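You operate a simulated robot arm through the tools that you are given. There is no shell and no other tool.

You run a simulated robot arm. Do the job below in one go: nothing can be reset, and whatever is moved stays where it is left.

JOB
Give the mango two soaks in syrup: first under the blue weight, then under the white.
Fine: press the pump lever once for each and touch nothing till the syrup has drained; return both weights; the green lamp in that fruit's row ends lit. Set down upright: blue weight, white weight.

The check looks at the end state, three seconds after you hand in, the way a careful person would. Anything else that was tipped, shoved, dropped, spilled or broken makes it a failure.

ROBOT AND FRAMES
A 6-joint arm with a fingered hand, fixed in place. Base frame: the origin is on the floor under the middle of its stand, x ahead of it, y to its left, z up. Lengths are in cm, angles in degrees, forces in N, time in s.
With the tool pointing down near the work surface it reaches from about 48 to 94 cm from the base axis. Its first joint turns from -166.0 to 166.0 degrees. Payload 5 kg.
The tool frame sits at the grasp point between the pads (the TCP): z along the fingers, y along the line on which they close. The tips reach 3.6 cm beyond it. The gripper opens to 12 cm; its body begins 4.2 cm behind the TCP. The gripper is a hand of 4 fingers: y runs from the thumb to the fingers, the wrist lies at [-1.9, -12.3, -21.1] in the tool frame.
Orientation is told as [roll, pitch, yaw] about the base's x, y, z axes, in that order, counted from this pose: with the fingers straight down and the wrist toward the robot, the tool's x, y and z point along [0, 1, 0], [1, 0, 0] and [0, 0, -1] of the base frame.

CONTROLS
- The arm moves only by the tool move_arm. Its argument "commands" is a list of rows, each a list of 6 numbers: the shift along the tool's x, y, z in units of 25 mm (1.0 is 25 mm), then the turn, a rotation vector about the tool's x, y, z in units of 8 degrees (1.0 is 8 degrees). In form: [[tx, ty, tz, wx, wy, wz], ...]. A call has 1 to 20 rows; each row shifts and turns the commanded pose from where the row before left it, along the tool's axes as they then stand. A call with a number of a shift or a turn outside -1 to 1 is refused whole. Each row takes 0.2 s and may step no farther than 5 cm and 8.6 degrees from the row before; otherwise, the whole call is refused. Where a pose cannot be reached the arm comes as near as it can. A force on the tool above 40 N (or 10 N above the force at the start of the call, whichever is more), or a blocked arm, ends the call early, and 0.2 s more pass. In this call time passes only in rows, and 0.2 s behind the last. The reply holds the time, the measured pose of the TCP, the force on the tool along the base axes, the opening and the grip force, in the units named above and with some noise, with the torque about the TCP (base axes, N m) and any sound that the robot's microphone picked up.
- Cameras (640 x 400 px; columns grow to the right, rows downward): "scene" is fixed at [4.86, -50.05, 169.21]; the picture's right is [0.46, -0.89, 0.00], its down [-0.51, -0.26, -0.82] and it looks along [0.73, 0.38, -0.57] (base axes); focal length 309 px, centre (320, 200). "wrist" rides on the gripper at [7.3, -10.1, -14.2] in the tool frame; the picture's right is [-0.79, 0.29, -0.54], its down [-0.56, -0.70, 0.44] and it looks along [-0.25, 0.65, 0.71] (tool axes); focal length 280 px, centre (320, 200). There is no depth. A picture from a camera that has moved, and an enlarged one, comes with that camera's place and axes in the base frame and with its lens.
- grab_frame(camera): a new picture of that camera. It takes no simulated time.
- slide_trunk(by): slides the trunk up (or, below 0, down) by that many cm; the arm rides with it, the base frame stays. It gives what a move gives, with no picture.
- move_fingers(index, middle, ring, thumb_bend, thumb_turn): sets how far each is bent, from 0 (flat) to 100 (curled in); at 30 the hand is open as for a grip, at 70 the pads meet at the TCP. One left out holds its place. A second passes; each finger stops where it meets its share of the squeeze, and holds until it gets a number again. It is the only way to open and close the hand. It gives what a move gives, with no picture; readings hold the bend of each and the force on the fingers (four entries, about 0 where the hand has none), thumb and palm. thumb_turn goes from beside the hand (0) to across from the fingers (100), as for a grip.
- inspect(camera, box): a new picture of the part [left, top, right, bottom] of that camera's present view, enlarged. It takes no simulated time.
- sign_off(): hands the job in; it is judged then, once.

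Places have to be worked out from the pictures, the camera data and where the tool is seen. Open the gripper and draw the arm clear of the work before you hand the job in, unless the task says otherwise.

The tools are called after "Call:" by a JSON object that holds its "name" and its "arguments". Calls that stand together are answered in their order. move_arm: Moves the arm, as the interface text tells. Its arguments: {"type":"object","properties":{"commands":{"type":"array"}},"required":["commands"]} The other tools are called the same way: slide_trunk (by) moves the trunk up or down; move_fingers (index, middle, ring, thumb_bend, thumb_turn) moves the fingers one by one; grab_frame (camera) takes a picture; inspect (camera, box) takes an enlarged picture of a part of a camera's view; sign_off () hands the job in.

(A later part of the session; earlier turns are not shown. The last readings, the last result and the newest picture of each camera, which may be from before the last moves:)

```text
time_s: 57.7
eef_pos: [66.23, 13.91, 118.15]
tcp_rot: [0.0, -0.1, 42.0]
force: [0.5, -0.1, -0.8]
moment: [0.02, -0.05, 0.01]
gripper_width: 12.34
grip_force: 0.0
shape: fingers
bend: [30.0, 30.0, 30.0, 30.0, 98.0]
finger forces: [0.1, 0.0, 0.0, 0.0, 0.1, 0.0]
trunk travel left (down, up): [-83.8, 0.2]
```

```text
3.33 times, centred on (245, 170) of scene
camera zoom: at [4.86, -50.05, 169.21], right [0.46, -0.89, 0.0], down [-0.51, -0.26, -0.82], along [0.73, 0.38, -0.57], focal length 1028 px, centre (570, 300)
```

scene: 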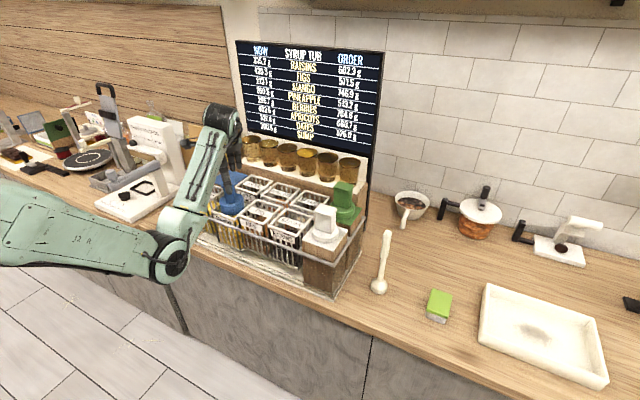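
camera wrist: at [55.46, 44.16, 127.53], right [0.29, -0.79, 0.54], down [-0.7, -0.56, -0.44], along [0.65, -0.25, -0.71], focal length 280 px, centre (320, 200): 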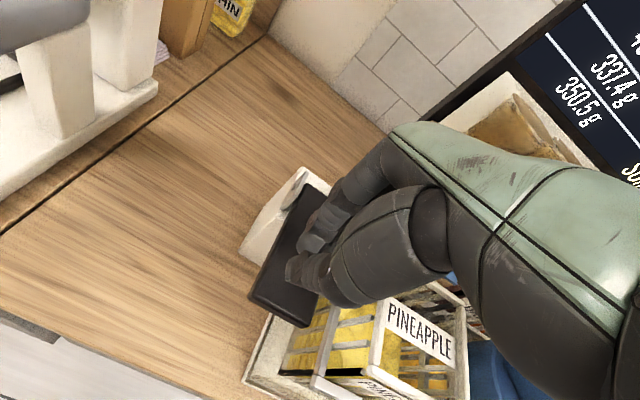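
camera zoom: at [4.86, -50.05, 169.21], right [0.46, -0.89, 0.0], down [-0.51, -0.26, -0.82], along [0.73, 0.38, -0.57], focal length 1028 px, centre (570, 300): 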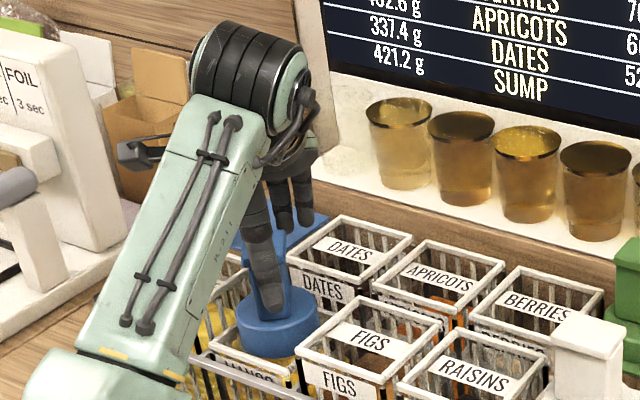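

The view matches the earlier grasp geometry with about 2.1 cm to go. I lower and close on the shank.

Call:
{"name": "move_arm", "arguments": {"commands": [[0, 0, 0.28, 0, 0, 0], [0, 0, 0.28, 0, 0, 0], [0, 0, 0.28, 0, 0, 0], [0, 0, 0, 0, 0, 0]]}}

Call:
{"name": "inspect", "arguments": {"camera": "wrist", "box": [130, 120, 420, 390]}}

```text
time_s: 58.7
eef_pos: [66.11, 13.8, 116.01]
tcp_rot: [0.0, -0.2, 42.0]
force: [0.0, -0.6, 0.1]
moment: [0.01, -0.02, 0.0]
gripper_width: 12.3
grip_force: 0.0
shape: fingers
bend: [30.0, 30.0, 30.0, 30.0, 98.0]
finger forces: [0.0, 0.0, 0.0, 0.0, 0.0, 0.1]
trunk travel left (down, up): [-83.8, 0.2]
```

```text
1.48 times, centred on (275, 255) of wrist
camera zoom: at [53.74, 12.51, 130.32], right [0.74, -0.39, 0.54], down [-0.14, -0.88, -0.44], along [0.65, 0.25, -0.71], focal length 415 px, centre (387, 118)
```

zoom: 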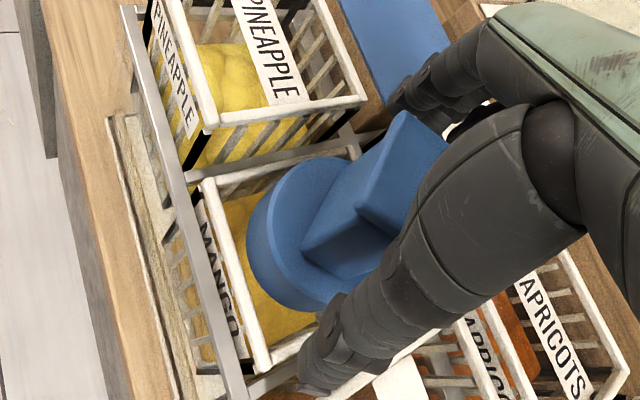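

The view matches the release picture almost exactly. I close the grip.

Call:
{"name": "move_fingers", "arguments": {"index": 70, "middle": 70, "ring": 70, "thumb_bend": 70}}

Call:
{"name": "inspect", "arguments": {"camera": "wrist", "box": [130, 120, 420, 390]}}

```text
time_s: 59.7
eef_pos: [66.28, 13.77, 116.12]
tcp_rot: [0.0, -0.1, 42.0]
force: [0.4, -2.0, -0.2]
moment: [0.08, -0.34, -0.02]
gripper_width: 5.09
grip_force: 21.0
shape: fingers
bend: [57.0, 62.0, 70.0, 56.0, 96.0]
finger forces: [11.2, 8.2, 0.0, 0.0, 22.1, 0.0]
trunk travel left (down, up): [-83.8, 0.2]
```

```text
1.48 times, centred on (275, 255) of wrist
camera zoom: at [53.77, 12.47, 130.33], right [0.74, -0.39, 0.54], down [-0.14, -0.88, -0.44], along [0.66, 0.25, -0.71], focal length 415 px, centre (387, 118)
```

zoom: 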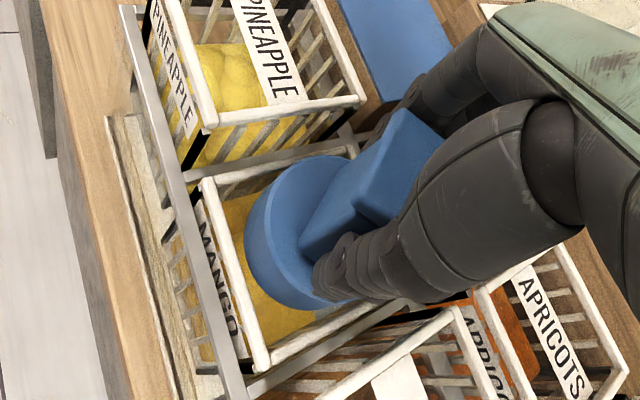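

Same grip as before. I lift slowly so the basket comes back up smoothly, then raise to travel height.

Call:
{"name": "move_arm", "arguments": {"commands": [[0, 0, -0.15, 0, 0, 0], [0, 0, -0.15, 0, 0, 0], [0, 0, -0.2, 0, 0, 0], [0, 0, -0.2, 0, 0, 0], [0, 0, -0.2, 0, 0, 0], [0, 0, -0.2, 0, 0, 0], [0, 0, -0.3, 0, 0, 0], [0, 0, -0.3, 0, 0, 0], [0, 0, -0.4, 0, 0, 0], [0, 0, -0.4, 0, 0, 0], [0, 0, -0.4, 0, 0, 0], [0, 0, -0.4, 0, 0, 0], [0, 0, -0.3, 0, 0, 0], [0, 0, 0, 0, 0, 0]]}}

Call:
{"name": "inspect", "arguments": {"camera": "wrist", "box": [130, 120, 420, 390]}}

Call:
{"name": "inspect", "arguments": {"camera": "scene", "box": [190, 110, 300, 230]}}

```text
time_s: 62.7
eef_pos: [66.33, 14.04, 125.05]
tcp_rot: [0.0, 0.0, 42.0]
force: [-0.5, 1.2, -13.4]
moment: [-0.07, -0.1, -0.02]
gripper_width: 5.07
grip_force: 16.8
shape: fingers
bend: [56.0, 66.0, 70.0, 58.0, 96.0]
finger forces: [12.3, 5.0, 0.0, 0.0, 16.3, 0.0]
trunk travel left (down, up): [-83.8, 0.2]
```

```text
1.48 times, centred on (275, 255) of wrist
camera zoom: at [53.89, 12.7, 139.34], right [0.74, -0.39, 0.54], down [-0.15, -0.88, -0.44], along [0.65, 0.25, -0.71], focal length 415 px, centre (387, 118)
```

zoom: 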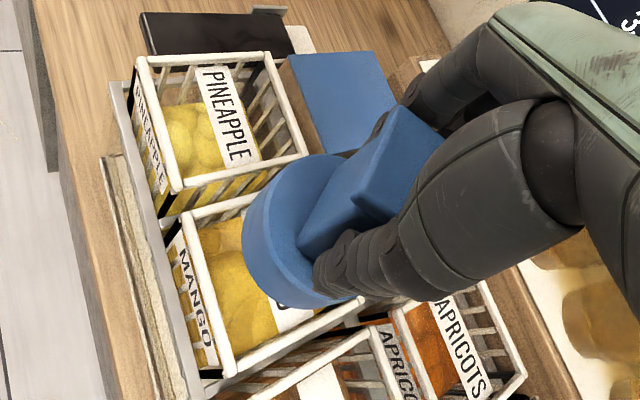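

```text
3.33 times, centred on (245, 170) of scene
camera zoom: at [4.86, -50.05, 169.21], right [0.46, -0.89, 0.0], down [-0.51, -0.26, -0.82], along [0.73, 0.38, -0.57], focal length 1028 px, centre (570, 300)
```

zoom: 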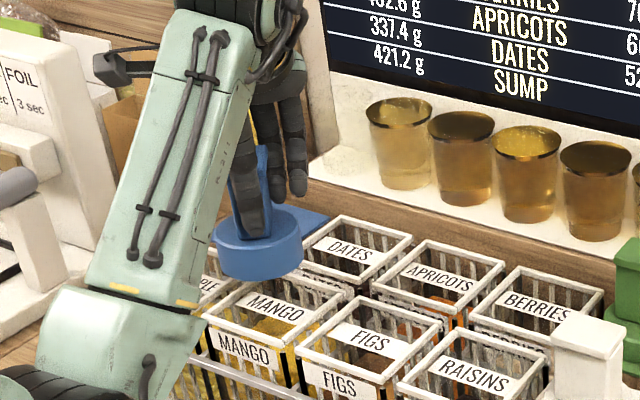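

The weight is up (13.4 N) and the basket returned. I carry it outward, turn back to yaw 90° and bring it toward its blue pad at travel height.

Call:
{"name": "move_arm", "arguments": {"commands": [[0.016, 0.58, 0, 0, 0, 0], [0.016, 0.58, 0, 0, 0, 0], [0.016, 0.58, 0, 0, 0, 0], [0.016, 0.58, 0, 0, 0, 0], [0, 0, 0, 0, 0, -0.75], [0, 0, 0, 0, 0, -0.75], [0, 0, 0, 0, 0, -0.75], [0, 0, 0, 0, 0, -0.75], [0, 0, 0, 0, 0, -0.75], [0, 0, 0, 0, 0, -0.75], [0, 0, 0, 0, 0, -0.75], [0, 0, 0, 0, 0, -0.75], [0, 0, 0, 0, 0, 0]]}}

Call:
{"name": "grab_frame", "arguments": {"camera": "wrist"}}

```text
time_s: 65.5
eef_pos: [70.57, 18.06, 125.06]
tcp_rot: [-0.1, 0.0, 90.1]
force: [-0.6, -0.8, -13.7]
moment: [0.04, -0.09, -0.03]
gripper_width: 5.07
grip_force: 16.4
shape: fingers
bend: [56.0, 67.0, 70.0, 58.0, 96.0]
finger forces: [12.6, 4.6, 0.1, 0.1, 16.0, 0.0]
trunk travel left (down, up): [-83.8, 0.2]
```

```text
taken
camera wrist: at [63.2, 7.9, 139.3], right [0.79, 0.29, 0.54], down [0.56, -0.7, -0.44], along [0.25, 0.65, -0.71], focal length 280 px, centre (320, 200)
```

wrist: 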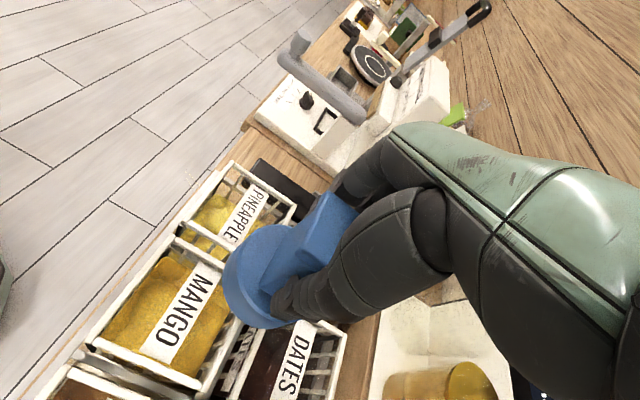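

Stable at 13.7 N. I continue to above the blue pad.

Call:
{"name": "move_arm", "arguments": {"commands": [[-0.48, 0.513, 0, 0, 0, 0], [-0.48, 0.513, 0, 0, 0, 0], [-0.48, 0.513, 0, 0, 0, 0], [-0.48, 0.513, 0, 0, 0, 0], [-0.48, 0.513, 0, 0, 0, 0], [-0.48, 0.513, 0, 0, 0, 0], [0, 0, 0, 0, 0, 0]]}}

Call:
{"name": "grab_frame", "arguments": {"camera": "wrist"}}

Call:
{"name": "inspect", "arguments": {"camera": "wrist", "box": [100, 100, 520, 400]}}

Call:
{"name": "inspect", "arguments": {"camera": "scene", "box": [180, 100, 300, 200]}}

```text
time_s: 67.1
eef_pos: [77.7, 25.57, 124.93]
tcp_rot: [0.0, 0.0, 90.1]
force: [-0.2, -1.0, -13.3]
moment: [0.02, -0.09, 0.0]
gripper_width: 5.08
grip_force: 16.6
shape: fingers
bend: [56.0, 67.0, 70.0, 58.0, 97.0]
finger forces: [12.7, 4.5, 0.0, 0.0, 16.1, 0.0]
trunk travel left (down, up): [-83.8, 0.2]
```

```text
taken
camera wrist: at [70.5, 15.47, 139.28], right [0.79, 0.29, 0.54], down [0.56, -0.7, -0.44], along [0.25, 0.65, -0.71], focal length 280 px, centre (320, 200)
```

wrist: 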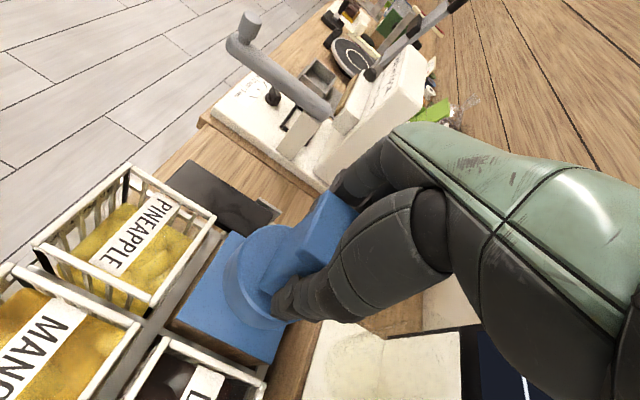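

```text
1.33 times, centred on (310, 250) of wrist
camera zoom: at [70.5, 15.47, 139.28], right [0.79, 0.29, 0.54], down [0.56, -0.7, -0.44], along [0.25, 0.65, -0.71], focal length 374 px, centre (333, 133)
```

zoom: 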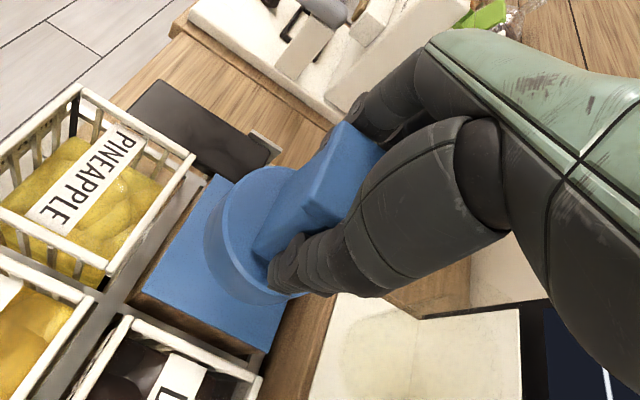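

```text
4.00 times, centred on (240, 150) of scene
camera zoom: at [4.86, -50.05, 169.21], right [0.46, -0.89, 0.0], down [-0.51, -0.26, -0.82], along [0.73, 0.38, -0.57], focal length 1234 px, centre (640, 400)
```

zoom: 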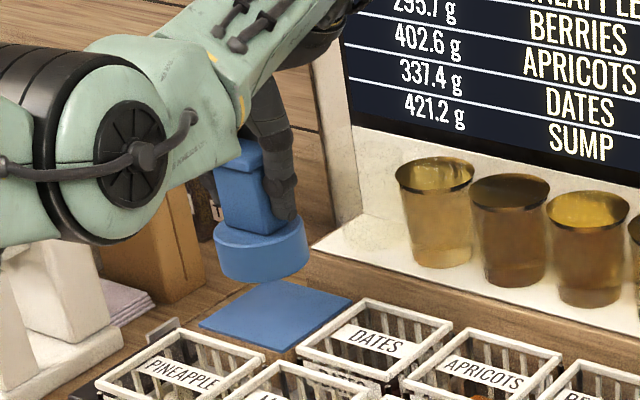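

The weight is over its pad; estimates put it within about 0.3 cm of the pad centre (77.3, 25.2). I nudge +0.3 cm in x and descend to just above contact.

Call:
{"name": "move_arm", "arguments": {"commands": [[-0.12, 0.06, 0, 0, 0, 0], [0, 0, 0.4, 0, 0, 0], [0, 0, 0.4, 0, 0, 0], [0, 0, 0.4, 0, 0, 0], [0, 0, 0.4, 0, 0, 0], [0, 0, 0.3, 0, 0, 0], [0, 0, 0, 0, 0, 0]]}}

Call:
{"name": "inspect", "arguments": {"camera": "wrist", "box": [100, 100, 520, 400]}}

Call:
{"name": "inspect", "arguments": {"camera": "scene", "box": [180, 100, 300, 200]}}

```text
time_s: 68.7
eef_pos: [77.9, 25.86, 120.19]
tcp_rot: [0.1, 0.0, 90.0]
force: [0.1, -0.3, -13.7]
moment: [0.03, -0.12, 0.0]
gripper_width: 5.04
grip_force: 16.6
shape: fingers
bend: [56.0, 67.0, 70.0, 58.0, 97.0]
finger forces: [12.8, 4.4, 0.0, 0.0, 15.7, 0.1]
trunk travel left (down, up): [-83.8, 0.2]
```

```text
1.33 times, centred on (310, 250) of wrist
camera zoom: at [70.73, 15.68, 134.53], right [0.79, 0.29, 0.54], down [0.56, -0.7, -0.44], along [0.25, 0.65, -0.71], focal length 374 px, centre (333, 133)
```

zoom: 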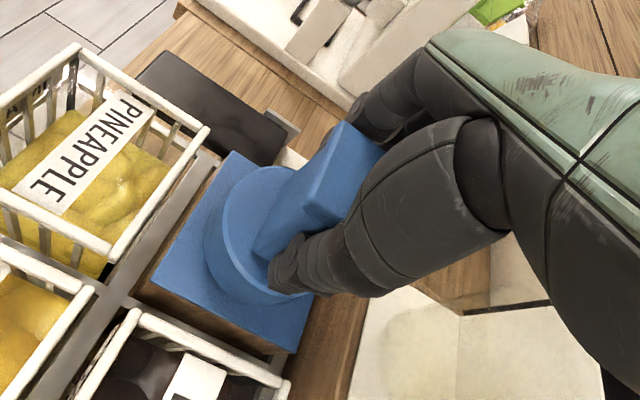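

```text
4.00 times, centred on (240, 150) of scene
camera zoom: at [4.86, -50.05, 169.21], right [0.46, -0.89, 0.0], down [-0.51, -0.26, -0.82], along [0.73, 0.38, -0.57], focal length 1234 px, centre (640, 400)
```

zoom: 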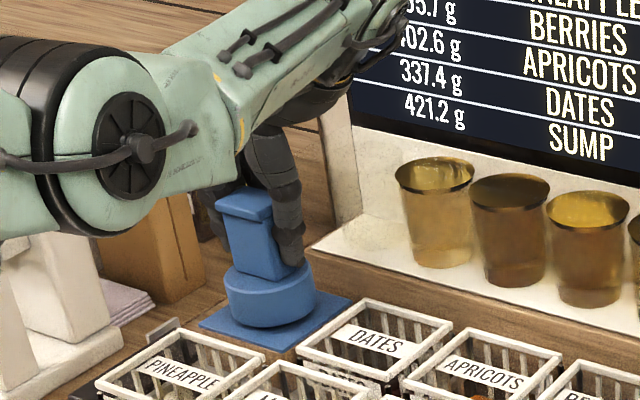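

Well aligned with the pad. I lower slowly until the load transfers.

Call:
{"name": "move_arm", "arguments": {"commands": [[0, 0, 0.12, 0, 0, 0], [0, 0, 0.12, 0, 0, 0], [0, 0, 0.12, 0, 0, 0], [0, 0, 0, 0, 0, 0]]}}

```text
time_s: 69.7
eef_pos: [78.06, 25.65, 119.61]
tcp_rot: [-0.2, -0.2, 90.1]
force: [2.5, -2.4, -1.8]
moment: [0.27, -0.13, -0.05]
gripper_width: 5.08
grip_force: 18.5
shape: fingers
bend: [56.0, 67.0, 70.0, 58.0, 97.0]
finger forces: [12.9, 5.9, 0.0, 0.0, 18.4, 0.0]
trunk travel left (down, up): [-83.8, 0.2]
```

Contact made; only −1.8 N left on the hand. A hair lower, then release.

Call:
{"name": "move_arm", "arguments": {"commands": [[0, 0, 0.04, 0, 0, 0], [0, 0, 0, 0, 0, 0]]}}

Call:
{"name": "move_fingers", "arguments": {"index": 42, "middle": 42, "ring": 42, "thumb_bend": 42}}

Call:
{"name": "inspect", "arguments": {"camera": "wrist", "box": [100, 100, 520, 400]}}

Call:
{"name": "inspect", "arguments": {"camera": "scene", "box": [180, 100, 300, 200]}}

```text
time_s: 70.3
eef_pos: [78.06, 25.66, 119.55]
tcp_rot: [-0.2, -0.2, 90.0]
force: [5.3, -3.1, 5.0]
moment: [0.3, -0.13, -0.04]
gripper_width: 5.06
grip_force: 20.2
shape: fingers
bend: [56.0, 67.0, 70.0, 58.0, 97.0]
finger forces: [13.4, 7.7, 0.1, 0.1, 19.7, 0.0]
trunk travel left (down, up): [-83.8, 0.2]
```

```text
time_s: 71.3
eef_pos: [77.94, 25.73, 119.31]
tcp_rot: [-0.1, -0.1, 90.0]
force: [0.2, -0.6, 0.3]
moment: [-0.03, 0.04, 0.0]
gripper_width: 8.8
grip_force: 0.1
shape: fingers
bend: [42.0, 42.0, 42.0, 42.0, 97.0]
finger forces: [0.0, 0.1, 0.1, 0.0, 0.0, 0.1]
trunk travel left (down, up): [-83.8, 0.2]
```

```text
1.33 times, centred on (310, 250) of wrist
camera zoom: at [70.54, 15.7, 133.61], right [0.79, 0.29, 0.54], down [0.56, -0.7, -0.44], along [0.25, 0.65, -0.71], focal length 374 px, centre (333, 133)
```

zoom: 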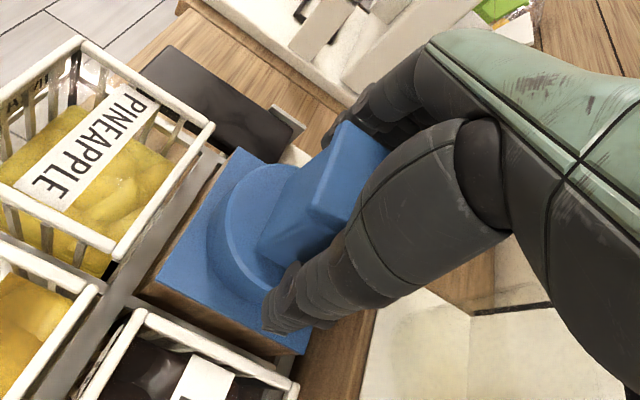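

```text
4.00 times, centred on (240, 150) of scene
camera zoom: at [4.86, -50.05, 169.21], right [0.46, -0.89, 0.0], down [-0.51, -0.26, -0.82], along [0.73, 0.38, -0.57], focal length 1234 px, centre (640, 400)
```

zoom: 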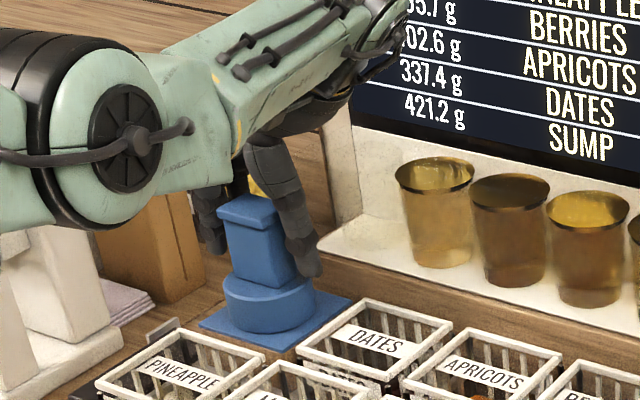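

The blue weight stands upright on its pad. I open fully, lift clear, turn back to yaw 0° and head toward the white weight.

Call:
{"name": "move_fingers", "arguments": {"index": 30, "middle": 30, "ring": 30, "thumb_bend": 30}}

Call:
{"name": "move_arm", "arguments": {"commands": [[0, 0, -0.3, 0, 0, 0], [0, 0, -0.6, 0, 0, 0], [0, 0, -0.8, 0, 0, 0], [0, 0, -0.8, 0, 0, 0], [0, 0, -0.8, 0, 0, 0], [0, 0, -0.6, 0, 0, 0], [0.6, -0.6, 0, 0, 0, 0], [0.6, -0.6, 0, 0, 0, 0], [0, 0, 0, 0, 0, 1], [0, 0, 0, 0, 0, 1], [0, 0, 0, 0, 0, 1], [0, 0, 0, 0, 0, 1], [0, 0, 0, 0, 0, 1], [0, 0, 0, 0, 0, 1], [0, 0, 0, 0, 0, 1], [0, 0, 0, 0, 0, 1], [0, 0, 0, 0, 0, 1], [0, 0, 0, 0, 0, 1], [0, 0, 0, 0, 0, 1], [0, 0, 0, 0, 0, 0.25]]}}

Call:
{"name": "grab_frame", "arguments": {"camera": "wrist"}}

Call:
{"name": "grab_frame", "arguments": {"camera": "scene"}}

```text
time_s: 72.3
eef_pos: [77.93, 25.73, 119.31]
tcp_rot: [-0.1, -0.1, 90.0]
force: [0.4, 1.2, -0.2]
moment: [-0.02, 0.01, 0.0]
gripper_width: 12.3
grip_force: 0.1
shape: fingers
bend: [30.0, 30.0, 30.0, 30.0, 97.0]
finger forces: [0.1, 0.0, 0.1, 0.1, 0.0, 0.1]
trunk travel left (down, up): [-83.8, 0.2]
```

```text
time_s: 76.5
eef_pos: [74.85, 22.68, 129.07]
tcp_rot: [0.0, -0.1, -0.1]
force: [0.6, 1.1, 0.6]
moment: [-0.02, -0.01, 0.01]
gripper_width: 12.33
grip_force: 0.0
shape: fingers
bend: [30.0, 30.0, 30.0, 30.0, 97.0]
finger forces: [0.0, 0.0, 0.0, 0.0, 0.0, 0.0]
trunk travel left (down, up): [-83.8, 0.2]
```

```text
taken
camera wrist: at [64.71, 30.06, 143.38], right [0.29, -0.79, 0.54], down [-0.7, -0.56, -0.45], along [0.65, -0.25, -0.71], focal length 280 px, centre (320, 200)
```

wrist: 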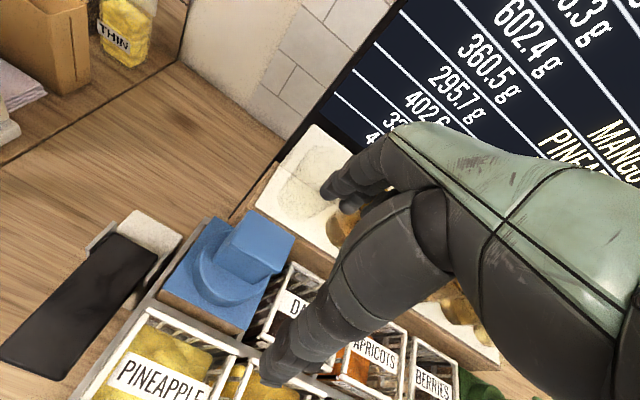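

```text
taken
```

scene: 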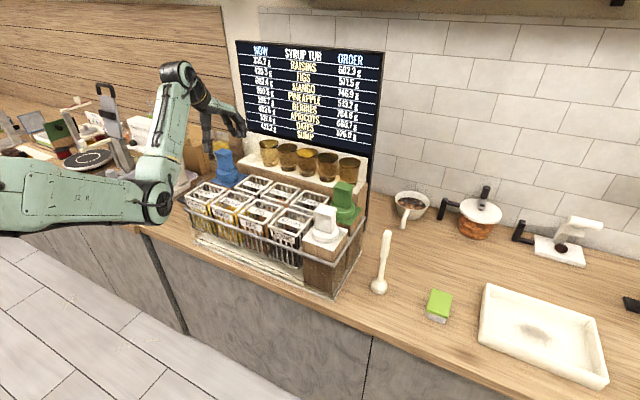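

Blue weight is home. I travel to a viewing position near the white weight, around (65, −10), at the same safe height.

Call:
{"name": "move_arm", "arguments": {"commands": [[-0.872, -0.263, 0, 0, 0, 0], [-0.872, -0.263, 0, 0, 0, 0], [-0.872, -0.263, 0, 0, 0, 0], [-0.872, -0.263, 0, 0, 0, 0], [-0.872, -0.263, 0, 0, 0, 0], [-0.872, -0.263, 0, 0, 0, 0], [-0.872, -0.263, 0, 0, 0, 0], [-0.872, -0.263, 0, 0, 0, 0], [-0.872, -0.263, 0, 0, 0, 0], [-0.872, -0.263, 0, 0, 0, 0], [-0.872, -0.263, 0, 0, 0, 0], [-0.872, -0.263, 0, 0, 0, 0], [-0.872, -0.263, 0, 0, 0, 0], [-0.872, -0.263, 0, 0, 0, 0], [-0.872, -0.263, 0, 0, 0, 0], [0, 0, 0, 0, 0, 0]]}}

Call:
{"name": "grab_frame", "arguments": {"camera": "wrist"}}

Call:
{"name": "grab_frame", "arguments": {"camera": "scene"}}

```text
time_s: 79.9
eef_pos: [65.07, -9.88, 129.05]
tcp_rot: [0.1, -0.2, -0.1]
force: [-0.4, -0.1, -0.1]
moment: [-0.04, 0.02, 0.01]
gripper_width: 12.34
grip_force: 0.1
shape: fingers
bend: [30.0, 30.0, 30.0, 30.0, 97.0]
finger forces: [0.0, 0.0, 0.0, 0.0, 0.0, 0.0]
trunk travel left (down, up): [-83.8, 0.2]
```

```text
taken
camera wrist: at [54.85, -2.58, 143.41], right [0.29, -0.79, 0.54], down [-0.7, -0.56, -0.44], along [0.65, -0.25, -0.71], focal length 280 px, centre (320, 200)
```

wrist: 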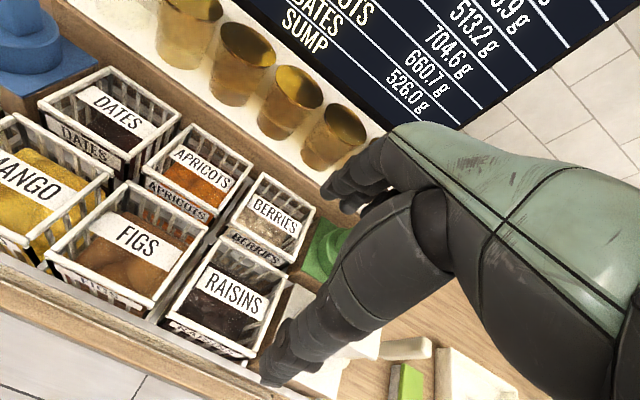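

```text
taken
```

scene: 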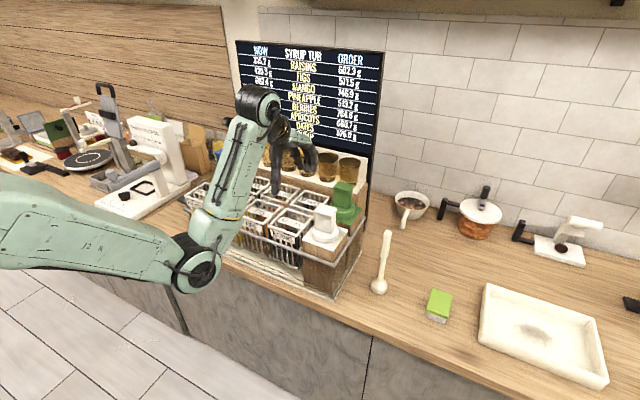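

The thumb hides the white weight from here. I zoom the scene camera on it and move on toward (64.5, −20) at the same height.

Call:
{"name": "inspect", "arguments": {"camera": "scene", "box": [285, 170, 375, 300]}}

Call:
{"name": "move_arm", "arguments": {"commands": [[-0.8, 0, 0, 0, 0, 0], [-0.8, 0, 0, 0, 0, 0], [-0.8, 0, 0, 0, 0, 0], [-0.8, 0, 0, 0, 0, 0], [-0.8, -0.1, 0, 0, 0, 0], [0, 0, 0, 0, 0, 0]]}}

Call:
{"name": "inspect", "arguments": {"camera": "wrist", "box": [100, 130, 480, 400]}}

Call:
{"name": "grab_frame", "arguments": {"camera": "scene"}}

```text
3.08 times, centred on (330, 235) of scene
camera zoom: at [4.86, -50.05, 169.21], right [0.46, -0.89, 0.0], down [-0.51, -0.26, -0.82], along [0.73, 0.38, -0.57], focal length 949 px, centre (289, 92)
```

zoom: 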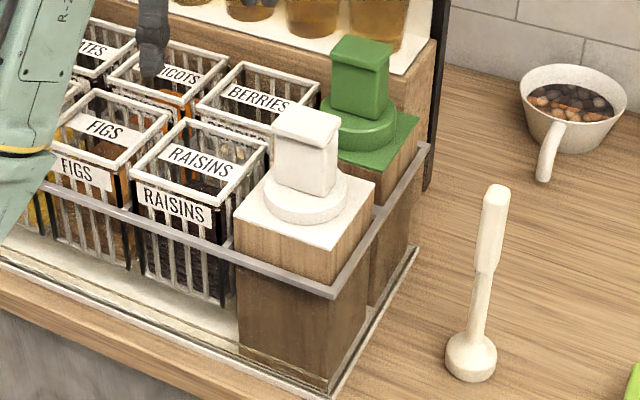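

```text
time_s: 81.3
eef_pos: [64.83, -19.96, 128.99]
tcp_rot: [0.0, -0.1, -0.1]
force: [0.3, -0.2, -0.4]
moment: [-0.03, 0.01, 0.0]
gripper_width: 12.31
grip_force: 0.1
shape: fingers
bend: [30.0, 30.0, 30.0, 30.0, 97.0]
finger forces: [0.0, 0.1, 0.0, 0.0, 0.0, 0.0]
trunk travel left (down, up): [-83.8, 0.2]
```

```text
1.48 times, centred on (290, 265) of wrist
camera zoom: at [54.65, -12.68, 143.34], right [0.29, -0.79, 0.54], down [-0.7, -0.56, -0.44], along [0.65, -0.25, -0.71], focal length 415 px, centre (364, 104)
```

zoom: 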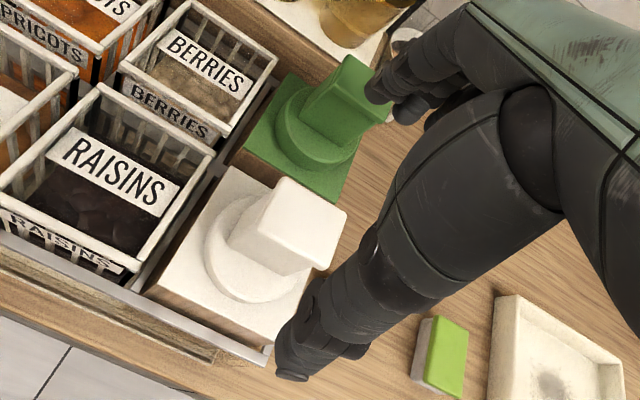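

```text
taken
```

scene: 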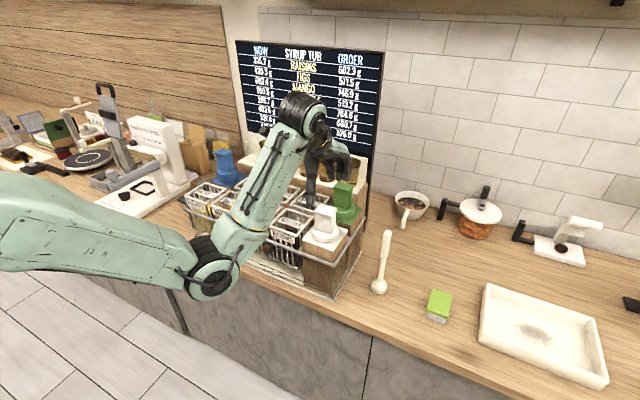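

White cap spans about x 62.3–66, y −21.8 to −17.5, pad centre near (64.8, −20.2). I pre-close the fingers a bit to keep clear of the green weight, centre the TCP at (64.7, −20.4), and lower to z ≈124 for a check.

Call:
{"name": "move_fingers", "arguments": {"index": 38, "middle": 38, "ring": 38, "thumb_bend": 38}}

Call:
{"name": "move_arm", "arguments": {"commands": [[-0.18, -0.05, 0.4, 0, 0, 0], [0, 0, 0.6, 0, 0, 0], [0, 0, 0.6, 0, 0, 0], [0, 0, 0.4, 0, 0, 0], [0, 0, 0, 0, 0, 0]]}}

Call:
{"name": "inspect", "arguments": {"camera": "wrist", "box": [100, 130, 480, 400]}}

Call:
{"name": "inspect", "arguments": {"camera": "scene", "box": [260, 110, 390, 270]}}

```text
time_s: 82.3
eef_pos: [64.86, -20.1, 129.07]
tcp_rot: [0.1, -0.1, -0.1]
force: [0.7, 0.3, -0.2]
moment: [0.01, 0.0, -0.03]
gripper_width: 10.08
grip_force: 0.1
shape: fingers
bend: [38.0, 38.0, 38.0, 38.0, 97.0]
finger forces: [0.1, 0.1, 0.0, 0.0, 0.1, 0.0]
trunk travel left (down, up): [-83.8, 0.2]
```

```text
time_s: 83.5
eef_pos: [64.7, -20.49, 124.05]
tcp_rot: [0.2, 0.0, 0.0]
force: [0.3, -0.6, -0.4]
moment: [0.0, -0.02, -0.01]
gripper_width: 10.09
grip_force: 0.1
shape: fingers
bend: [38.0, 38.0, 38.0, 38.0, 97.0]
finger forces: [0.1, 0.0, 0.0, 0.0, 0.1, 0.1]
trunk travel left (down, up): [-83.8, 0.2]
```

```text
1.48 times, centred on (290, 265) of wrist
camera zoom: at [54.53, -13.19, 138.36], right [0.29, -0.79, 0.54], down [-0.7, -0.56, -0.44], along [0.65, -0.25, -0.71], focal length 415 px, centre (364, 104)
```

zoom: 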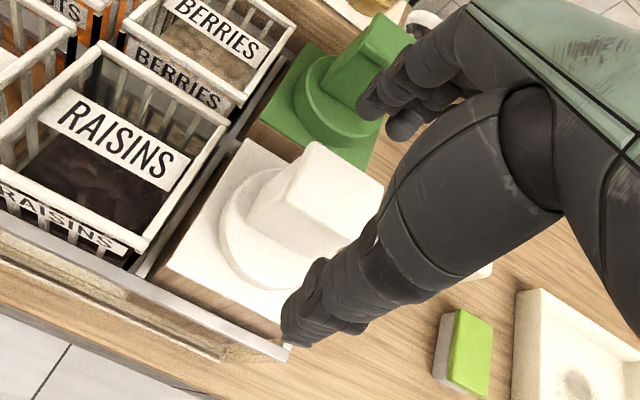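

```text
2.50 times, centred on (325, 190) of scene
camera zoom: at [4.86, -50.05, 169.21], right [0.46, -0.89, 0.0], down [-0.51, -0.26, -0.82], along [0.73, 0.38, -0.57], focal length 771 px, centre (308, 225)
```

zoom: 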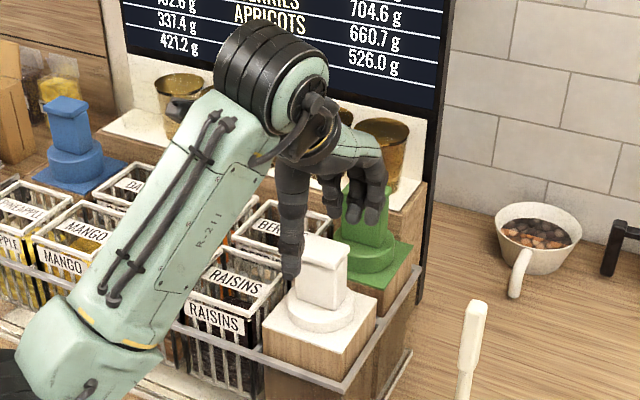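

The white weight is shorter (cap top ≈120, axis ≈ (65.0, −20.2)). I lower to TCP z ≈117.1 with a tiny x correction.

Call:
{"name": "move_arm", "arguments": {"commands": [[0, 0.08, 0.4, 0, 0, 0], [0, 0, 0.6, 0, 0, 0], [0, 0, 0.6, 0, 0, 0], [0, 0, 0.4, 0, 0, 0], [0, 0, 0, 0, 0, 0]]}}

Call:
{"name": "inspect", "arguments": {"camera": "wrist", "box": [100, 130, 480, 400]}}

Call:
{"name": "inspect", "arguments": {"camera": "scene", "box": [280, 150, 380, 270]}}

```text
time_s: 84.7
eef_pos: [64.97, -20.49, 118.89]
tcp_rot: [0.1, 0.0, 0.1]
force: [0.0, 1.3, -0.8]
moment: [-0.02, -0.03, -0.01]
gripper_width: 10.09
grip_force: 0.0
shape: fingers
bend: [38.0, 38.0, 38.0, 38.0, 97.0]
finger forces: [0.1, 0.1, 0.0, 0.0, 0.0, 0.1]
trunk travel left (down, up): [-83.8, 0.2]
```

```text
1.48 times, centred on (290, 265) of wrist
camera zoom: at [54.71, -13.19, 133.29], right [0.29, -0.79, 0.54], down [-0.7, -0.56, -0.44], along [0.65, -0.25, -0.71], focal length 415 px, centre (364, 104)
```

zoom: 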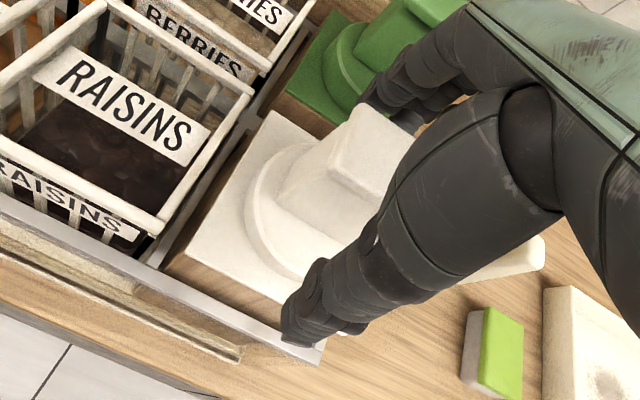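

```text
3.33 times, centred on (330, 210) of scene
camera zoom: at [4.86, -50.05, 169.21], right [0.46, -0.89, 0.0], down [-0.51, -0.26, -0.82], along [0.73, 0.38, -0.57], focal length 1028 px, centre (287, 167)
```

zoom: 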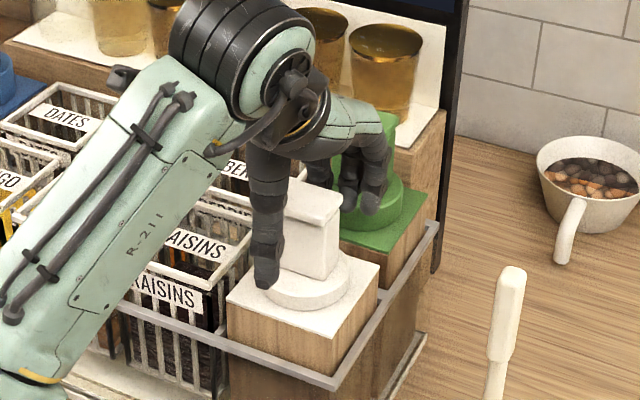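

Clear of everything so far. I lower the last 1.8 cm.

Call:
{"name": "move_arm", "arguments": {"commands": [[0, 0, 0.25, 0, 0, 0], [0, 0, 0.25, 0, 0, 0], [0, 0, 0.22, 0, 0, 0], [0, 0, 0, 0, 0, 0]]}}

Call:
{"name": "inspect", "arguments": {"camera": "wrist", "box": [100, 130, 480, 400]}}

Call:
{"name": "inspect", "arguments": {"camera": "scene", "box": [280, 150, 380, 270]}}

```text
time_s: 85.7
eef_pos: [64.85, -20.57, 117.29]
tcp_rot: [0.0, -0.1, 0.1]
force: [-0.2, 0.3, 0.4]
moment: [0.01, -0.04, -0.01]
gripper_width: 10.09
grip_force: 0.0
shape: fingers
bend: [38.0, 38.0, 38.0, 38.0, 97.0]
finger forces: [0.0, 0.0, 0.0, 0.0, 0.0, 0.0]
trunk travel left (down, up): [-83.8, 0.2]
```

```text
1.48 times, centred on (290, 265) of wrist
camera zoom: at [54.64, -13.22, 131.5], right [0.29, -0.79, 0.54], down [-0.7, -0.56, -0.44], along [0.65, -0.25, -0.71], focal length 415 px, centre (364, 104)
```

zoom: 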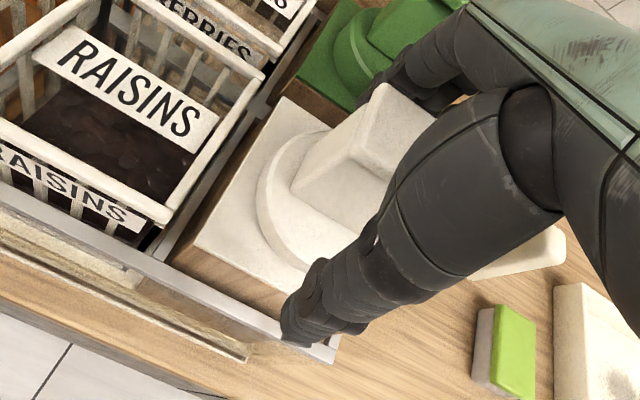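

```text
3.33 times, centred on (330, 210) of scene
camera zoom: at [4.86, -50.05, 169.21], right [0.46, -0.89, 0.0], down [-0.51, -0.26, -0.82], along [0.73, 0.38, -0.57], focal length 1028 px, centre (287, 167)
```

zoom: 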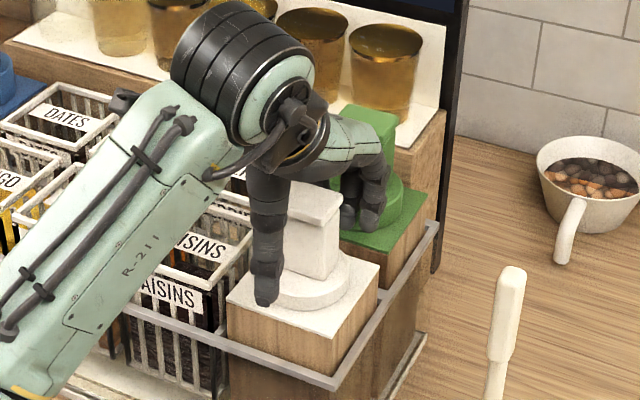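

The handle looks about 0.6 cm toward +y of the hand's centre, so I shift that much along the free direction, then close.

Call:
{"name": "move_arm", "arguments": {"commands": [[0.24, 0, 0, 0, 0, 0], [0, 0, 0, 0, 0, 0]]}}

Call:
{"name": "move_fingers", "arguments": {"index": 70, "middle": 70, "ring": 70, "thumb_bend": 70}}

Call:
{"name": "inspect", "arguments": {"camera": "wrist", "box": [100, 130, 480, 400]}}

Call:
{"name": "inspect", "arguments": {"camera": "scene", "box": [280, 150, 380, 270]}}

```text
time_s: 86.3
eef_pos: [64.78, -19.79, 117.22]
tcp_rot: [0.1, -0.1, -0.1]
force: [-0.6, 0.0, 0.6]
moment: [0.02, 0.01, 0.0]
gripper_width: 10.07
grip_force: 0.1
shape: fingers
bend: [38.0, 38.0, 38.0, 38.0, 97.0]
finger forces: [0.0, 0.0, 0.0, 0.0, 0.0, 0.0]
trunk travel left (down, up): [-83.8, 0.2]
```

```text
time_s: 87.3
eef_pos: [64.99, -19.88, 117.16]
tcp_rot: [0.1, 0.0, 0.0]
force: [-0.4, -1.2, 0.6]
moment: [0.02, 0.1, 0.04]
gripper_width: 2.93
grip_force: 12.0
shape: fingers
bend: [63.0, 66.0, 68.0, 63.0, 96.0]
finger forces: [5.8, 4.2, 1.9, 0.1, 11.9, 0.1]
trunk travel left (down, up): [-83.8, 0.2]
```

```text
1.48 times, centred on (290, 265) of wrist
camera zoom: at [54.67, -12.6, 131.46], right [0.29, -0.79, 0.54], down [-0.7, -0.56, -0.44], along [0.65, -0.25, -0.71], focal length 415 px, centre (364, 104)
```

zoom: 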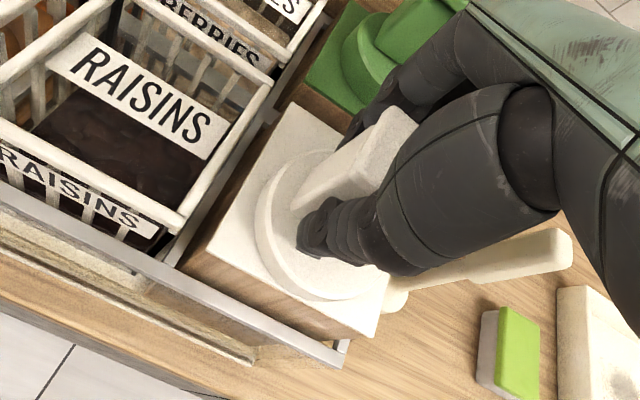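

```text
3.33 times, centred on (330, 210) of scene
camera zoom: at [4.86, -50.05, 169.21], right [0.46, -0.89, 0.0], down [-0.51, -0.26, -0.82], along [0.73, 0.38, -0.57], focal length 1028 px, centre (287, 167)
```

zoom: 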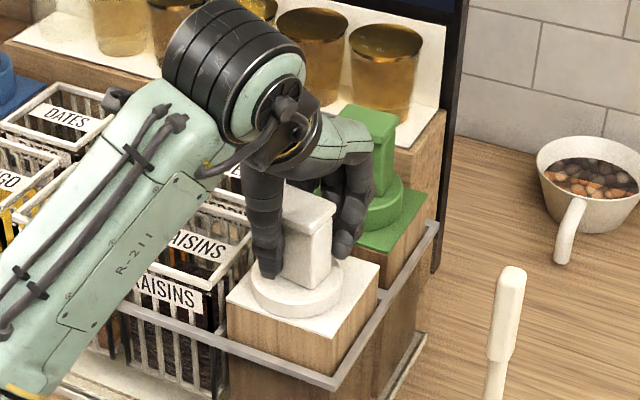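

The shank is thinner (2.9 cm), so the squeeze is only 12 N and it drew the weight slightly toward the thumb on its pad. I tighten the grip before lifting.

Call:
{"name": "move_fingers", "arguments": {"index": 78, "middle": 79, "ring": 79, "thumb_bend": 78}}

Call:
{"name": "inspect", "arguments": {"camera": "wrist", "box": [100, 130, 480, 400]}}

```text
time_s: 88.3
eef_pos: [64.89, -19.83, 117.21]
tcp_rot: [0.1, 0.0, 0.0]
force: [0.7, -0.8, -0.5]
moment: [-0.04, -0.09, 0.01]
gripper_width: 2.87
grip_force: 31.5
shape: fingers
bend: [61.0, 71.0, 76.0, 65.0, 92.0]
finger forces: [16.1, 6.9, 8.5, 0.0, 30.9, 0.0]
trunk travel left (down, up): [-83.8, 0.2]
```

```text
1.48 times, centred on (290, 265) of wrist
camera zoom: at [54.72, -12.58, 131.46], right [0.29, -0.79, 0.54], down [-0.7, -0.56, -0.44], along [0.65, -0.25, -0.71], focal length 415 px, centre (364, 104)
```

zoom: 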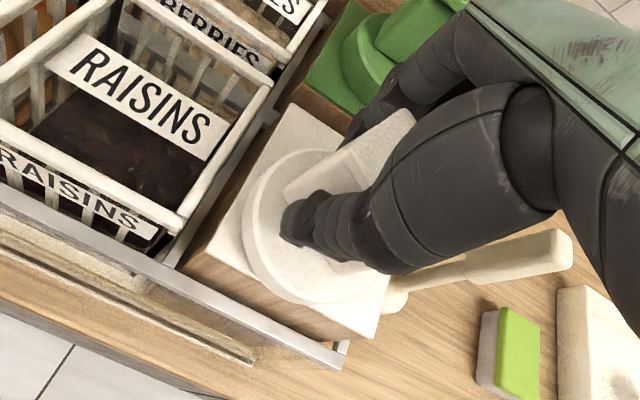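

Grip is now 31 N though the handle turned slightly in the hand; the weight is still flat. I lift 1.5 cm gently as a test.

Call:
{"name": "move_arm", "arguments": {"commands": [[0, 0, -0.1, 0, 0, 0], [0, 0, -0.1, 0, 0, 0], [0, 0, -0.2, 0, 0, 0], [0, 0, -0.2, 0, 0, 0], [0, 0, 0, 0, 0, 0]]}}

Call:
{"name": "inspect", "arguments": {"camera": "wrist", "box": [100, 130, 480, 400]}}

Call:
{"name": "inspect", "arguments": {"camera": "scene", "box": [280, 150, 380, 270]}}

```text
time_s: 89.5
eef_pos: [64.89, -19.82, 118.7]
tcp_rot: [0.2, 0.0, 0.0]
force: [1.2, -0.9, -7.3]
moment: [0.0, -0.06, 0.01]
gripper_width: 2.84
grip_force: 30.9
shape: fingers
bend: [61.0, 71.0, 77.0, 65.0, 92.0]
finger forces: [16.3, 6.5, 8.2, 0.0, 31.0, 0.0]
trunk travel left (down, up): [-83.8, 0.2]
```

```text
1.48 times, centred on (290, 265) of wrist
camera zoom: at [54.71, -12.52, 132.98], right [0.29, -0.79, 0.54], down [-0.7, -0.56, -0.44], along [0.65, -0.25, -0.71], focal length 415 px, centre (364, 104)
```

zoom: 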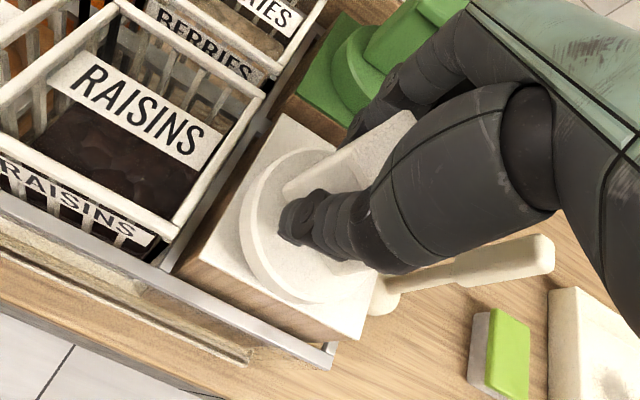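

```text
3.33 times, centred on (330, 210) of scene
camera zoom: at [4.86, -50.05, 169.21], right [0.46, -0.89, 0.0], down [-0.51, -0.26, -0.82], along [0.73, 0.38, -0.57], focal length 1028 px, centre (287, 167)
```

zoom: 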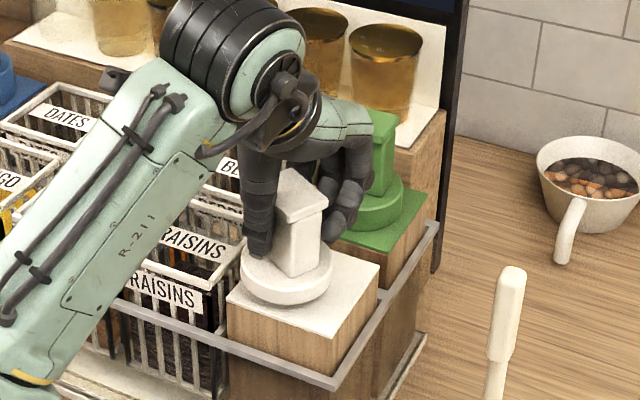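

The white weight (7.3 N) is held firmly. I raise it to travel height and carry it to the mango basket along y.

Call:
{"name": "move_arm", "arguments": {"commands": [[0, 0, -0.4, 0, 0, 0], [0, 0, -0.6, 0, 0, 0], [0, 0, -0.6, 0, 0, 0], [0, 0, -0.6, 0, 0, 0], [0, 0, -0.6, 0, 0, 0], [0, 0, 0, 0, 0, 0]]}}

Call:
{"name": "inspect", "arguments": {"camera": "wrist", "box": [100, 130, 480, 400]}}

Call:
{"name": "inspect", "arguments": {"camera": "scene", "box": [280, 150, 380, 270]}}

```text
time_s: 90.9
eef_pos: [65.02, -19.87, 125.6]
tcp_rot: [0.1, 0.0, 0.0]
force: [0.5, 0.2, -6.7]
moment: [0.01, -0.04, 0.03]
gripper_width: 2.87
grip_force: 30.4
shape: fingers
bend: [61.0, 71.0, 77.0, 65.0, 92.0]
finger forces: [16.4, 6.8, 8.0, 0.0, 30.9, 0.0]
trunk travel left (down, up): [-83.8, 0.2]
```

```text
1.48 times, centred on (290, 265) of wrist
camera zoom: at [54.8, -12.62, 139.96], right [0.29, -0.79, 0.54], down [-0.7, -0.56, -0.44], along [0.65, -0.25, -0.71], focal length 415 px, centre (364, 104)
```

zoom: 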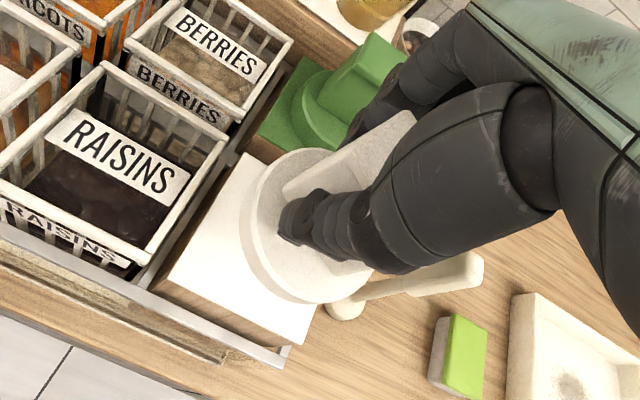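

```text
3.33 times, centred on (330, 210) of scene
camera zoom: at [4.86, -50.05, 169.21], right [0.46, -0.89, 0.0], down [-0.51, -0.26, -0.82], along [0.73, 0.38, -0.57], focal length 1028 px, centre (287, 167)
```

zoom: 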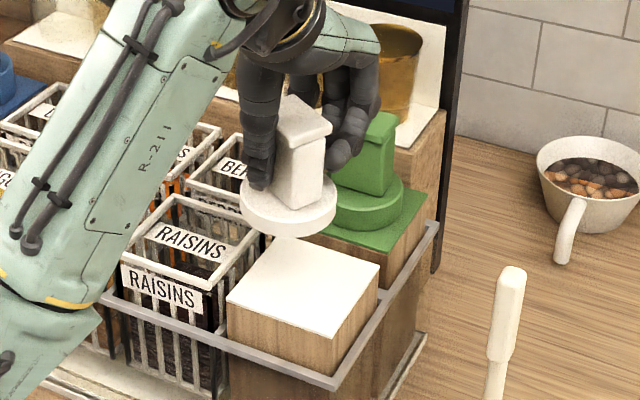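

All clear and the white pad is now fully visible for the return. I carry the weight along +y to the mango.

Call:
{"name": "move_arm", "arguments": {"commands": [[0.5, 0.02, 0, 0, 0, 0], [0.79, 0.024, 0, 0, 0, 0], [0.79, 0.024, 0, 0, 0, 0], [0.79, 0.024, 0, 0, 0, 0], [0.79, 0.024, 0, 0, 0, 0], [0.79, 0.024, 0, 0, 0, 0], [0.79, 0.024, 0, 0, 0, 0], [0.79, 0.024, 0, 0, 0, 0], [0.79, 0.024, 0, 0, 0, 0], [0.79, 0.024, 0, 0, 0, 0], [0.79, 0.024, 0, 0, 0, 0], [0.79, 0.024, 0, 0, 0, 0], [0.79, 0.024, 0, 0, 0, 0], [0.79, 0.024, 0, 0, 0, 0], [0.79, 0.024, 0, 0, 0, 0], [0.79, 0.024, 0, 0, 0, 0], [0.79, 0.024, 0, 0, 0, 0], [0.3, 0, 0, 0, 0, 0], [0, 0, 0, 0, 0, 0]]}}

Call:
{"name": "inspect", "arguments": {"camera": "wrist", "box": [60, 130, 440, 400]}}

Call:
{"name": "inspect", "arguments": {"camera": "scene", "box": [205, 140, 275, 220]}}

```text
time_s: 94.9
eef_pos: [65.85, 13.79, 125.81]
tcp_rot: [0.1, 0.0, 0.0]
force: [-0.7, -0.1, -6.5]
moment: [-0.01, -0.09, -0.02]
gripper_width: 2.87
grip_force: 31.5
shape: fingers
bend: [61.0, 71.0, 77.0, 65.0, 92.0]
finger forces: [16.3, 6.7, 8.0, 0.0, 30.6, 0.1]
trunk travel left (down, up): [-83.8, 0.2]
```

```text
1.48 times, centred on (250, 265) of wrist
camera zoom: at [55.7, 21.11, 140.08], right [0.29, -0.79, 0.54], down [-0.7, -0.56, -0.44], along [0.65, -0.25, -0.71], focal length 415 px, centre (424, 104)
```

zoom: 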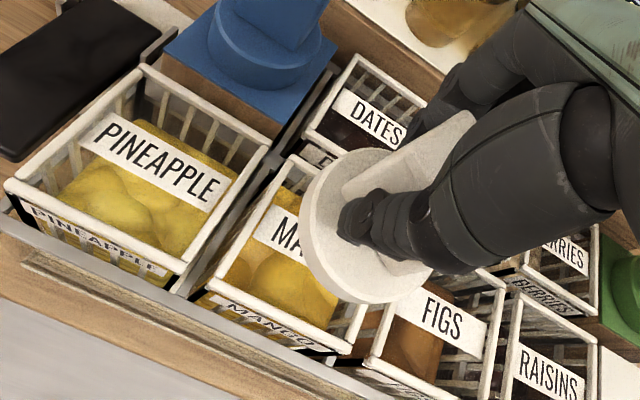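

```text
5.00 times, centred on (240, 180) of scene
camera zoom: at [4.86, -50.05, 169.21], right [0.46, -0.89, 0.0], down [-0.51, -0.26, -0.82], along [0.73, 0.38, -0.57], focal length 1543 px, centre (720, 300)
```

zoom: 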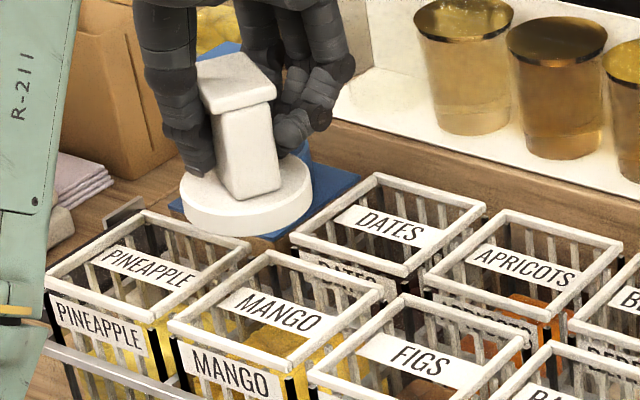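

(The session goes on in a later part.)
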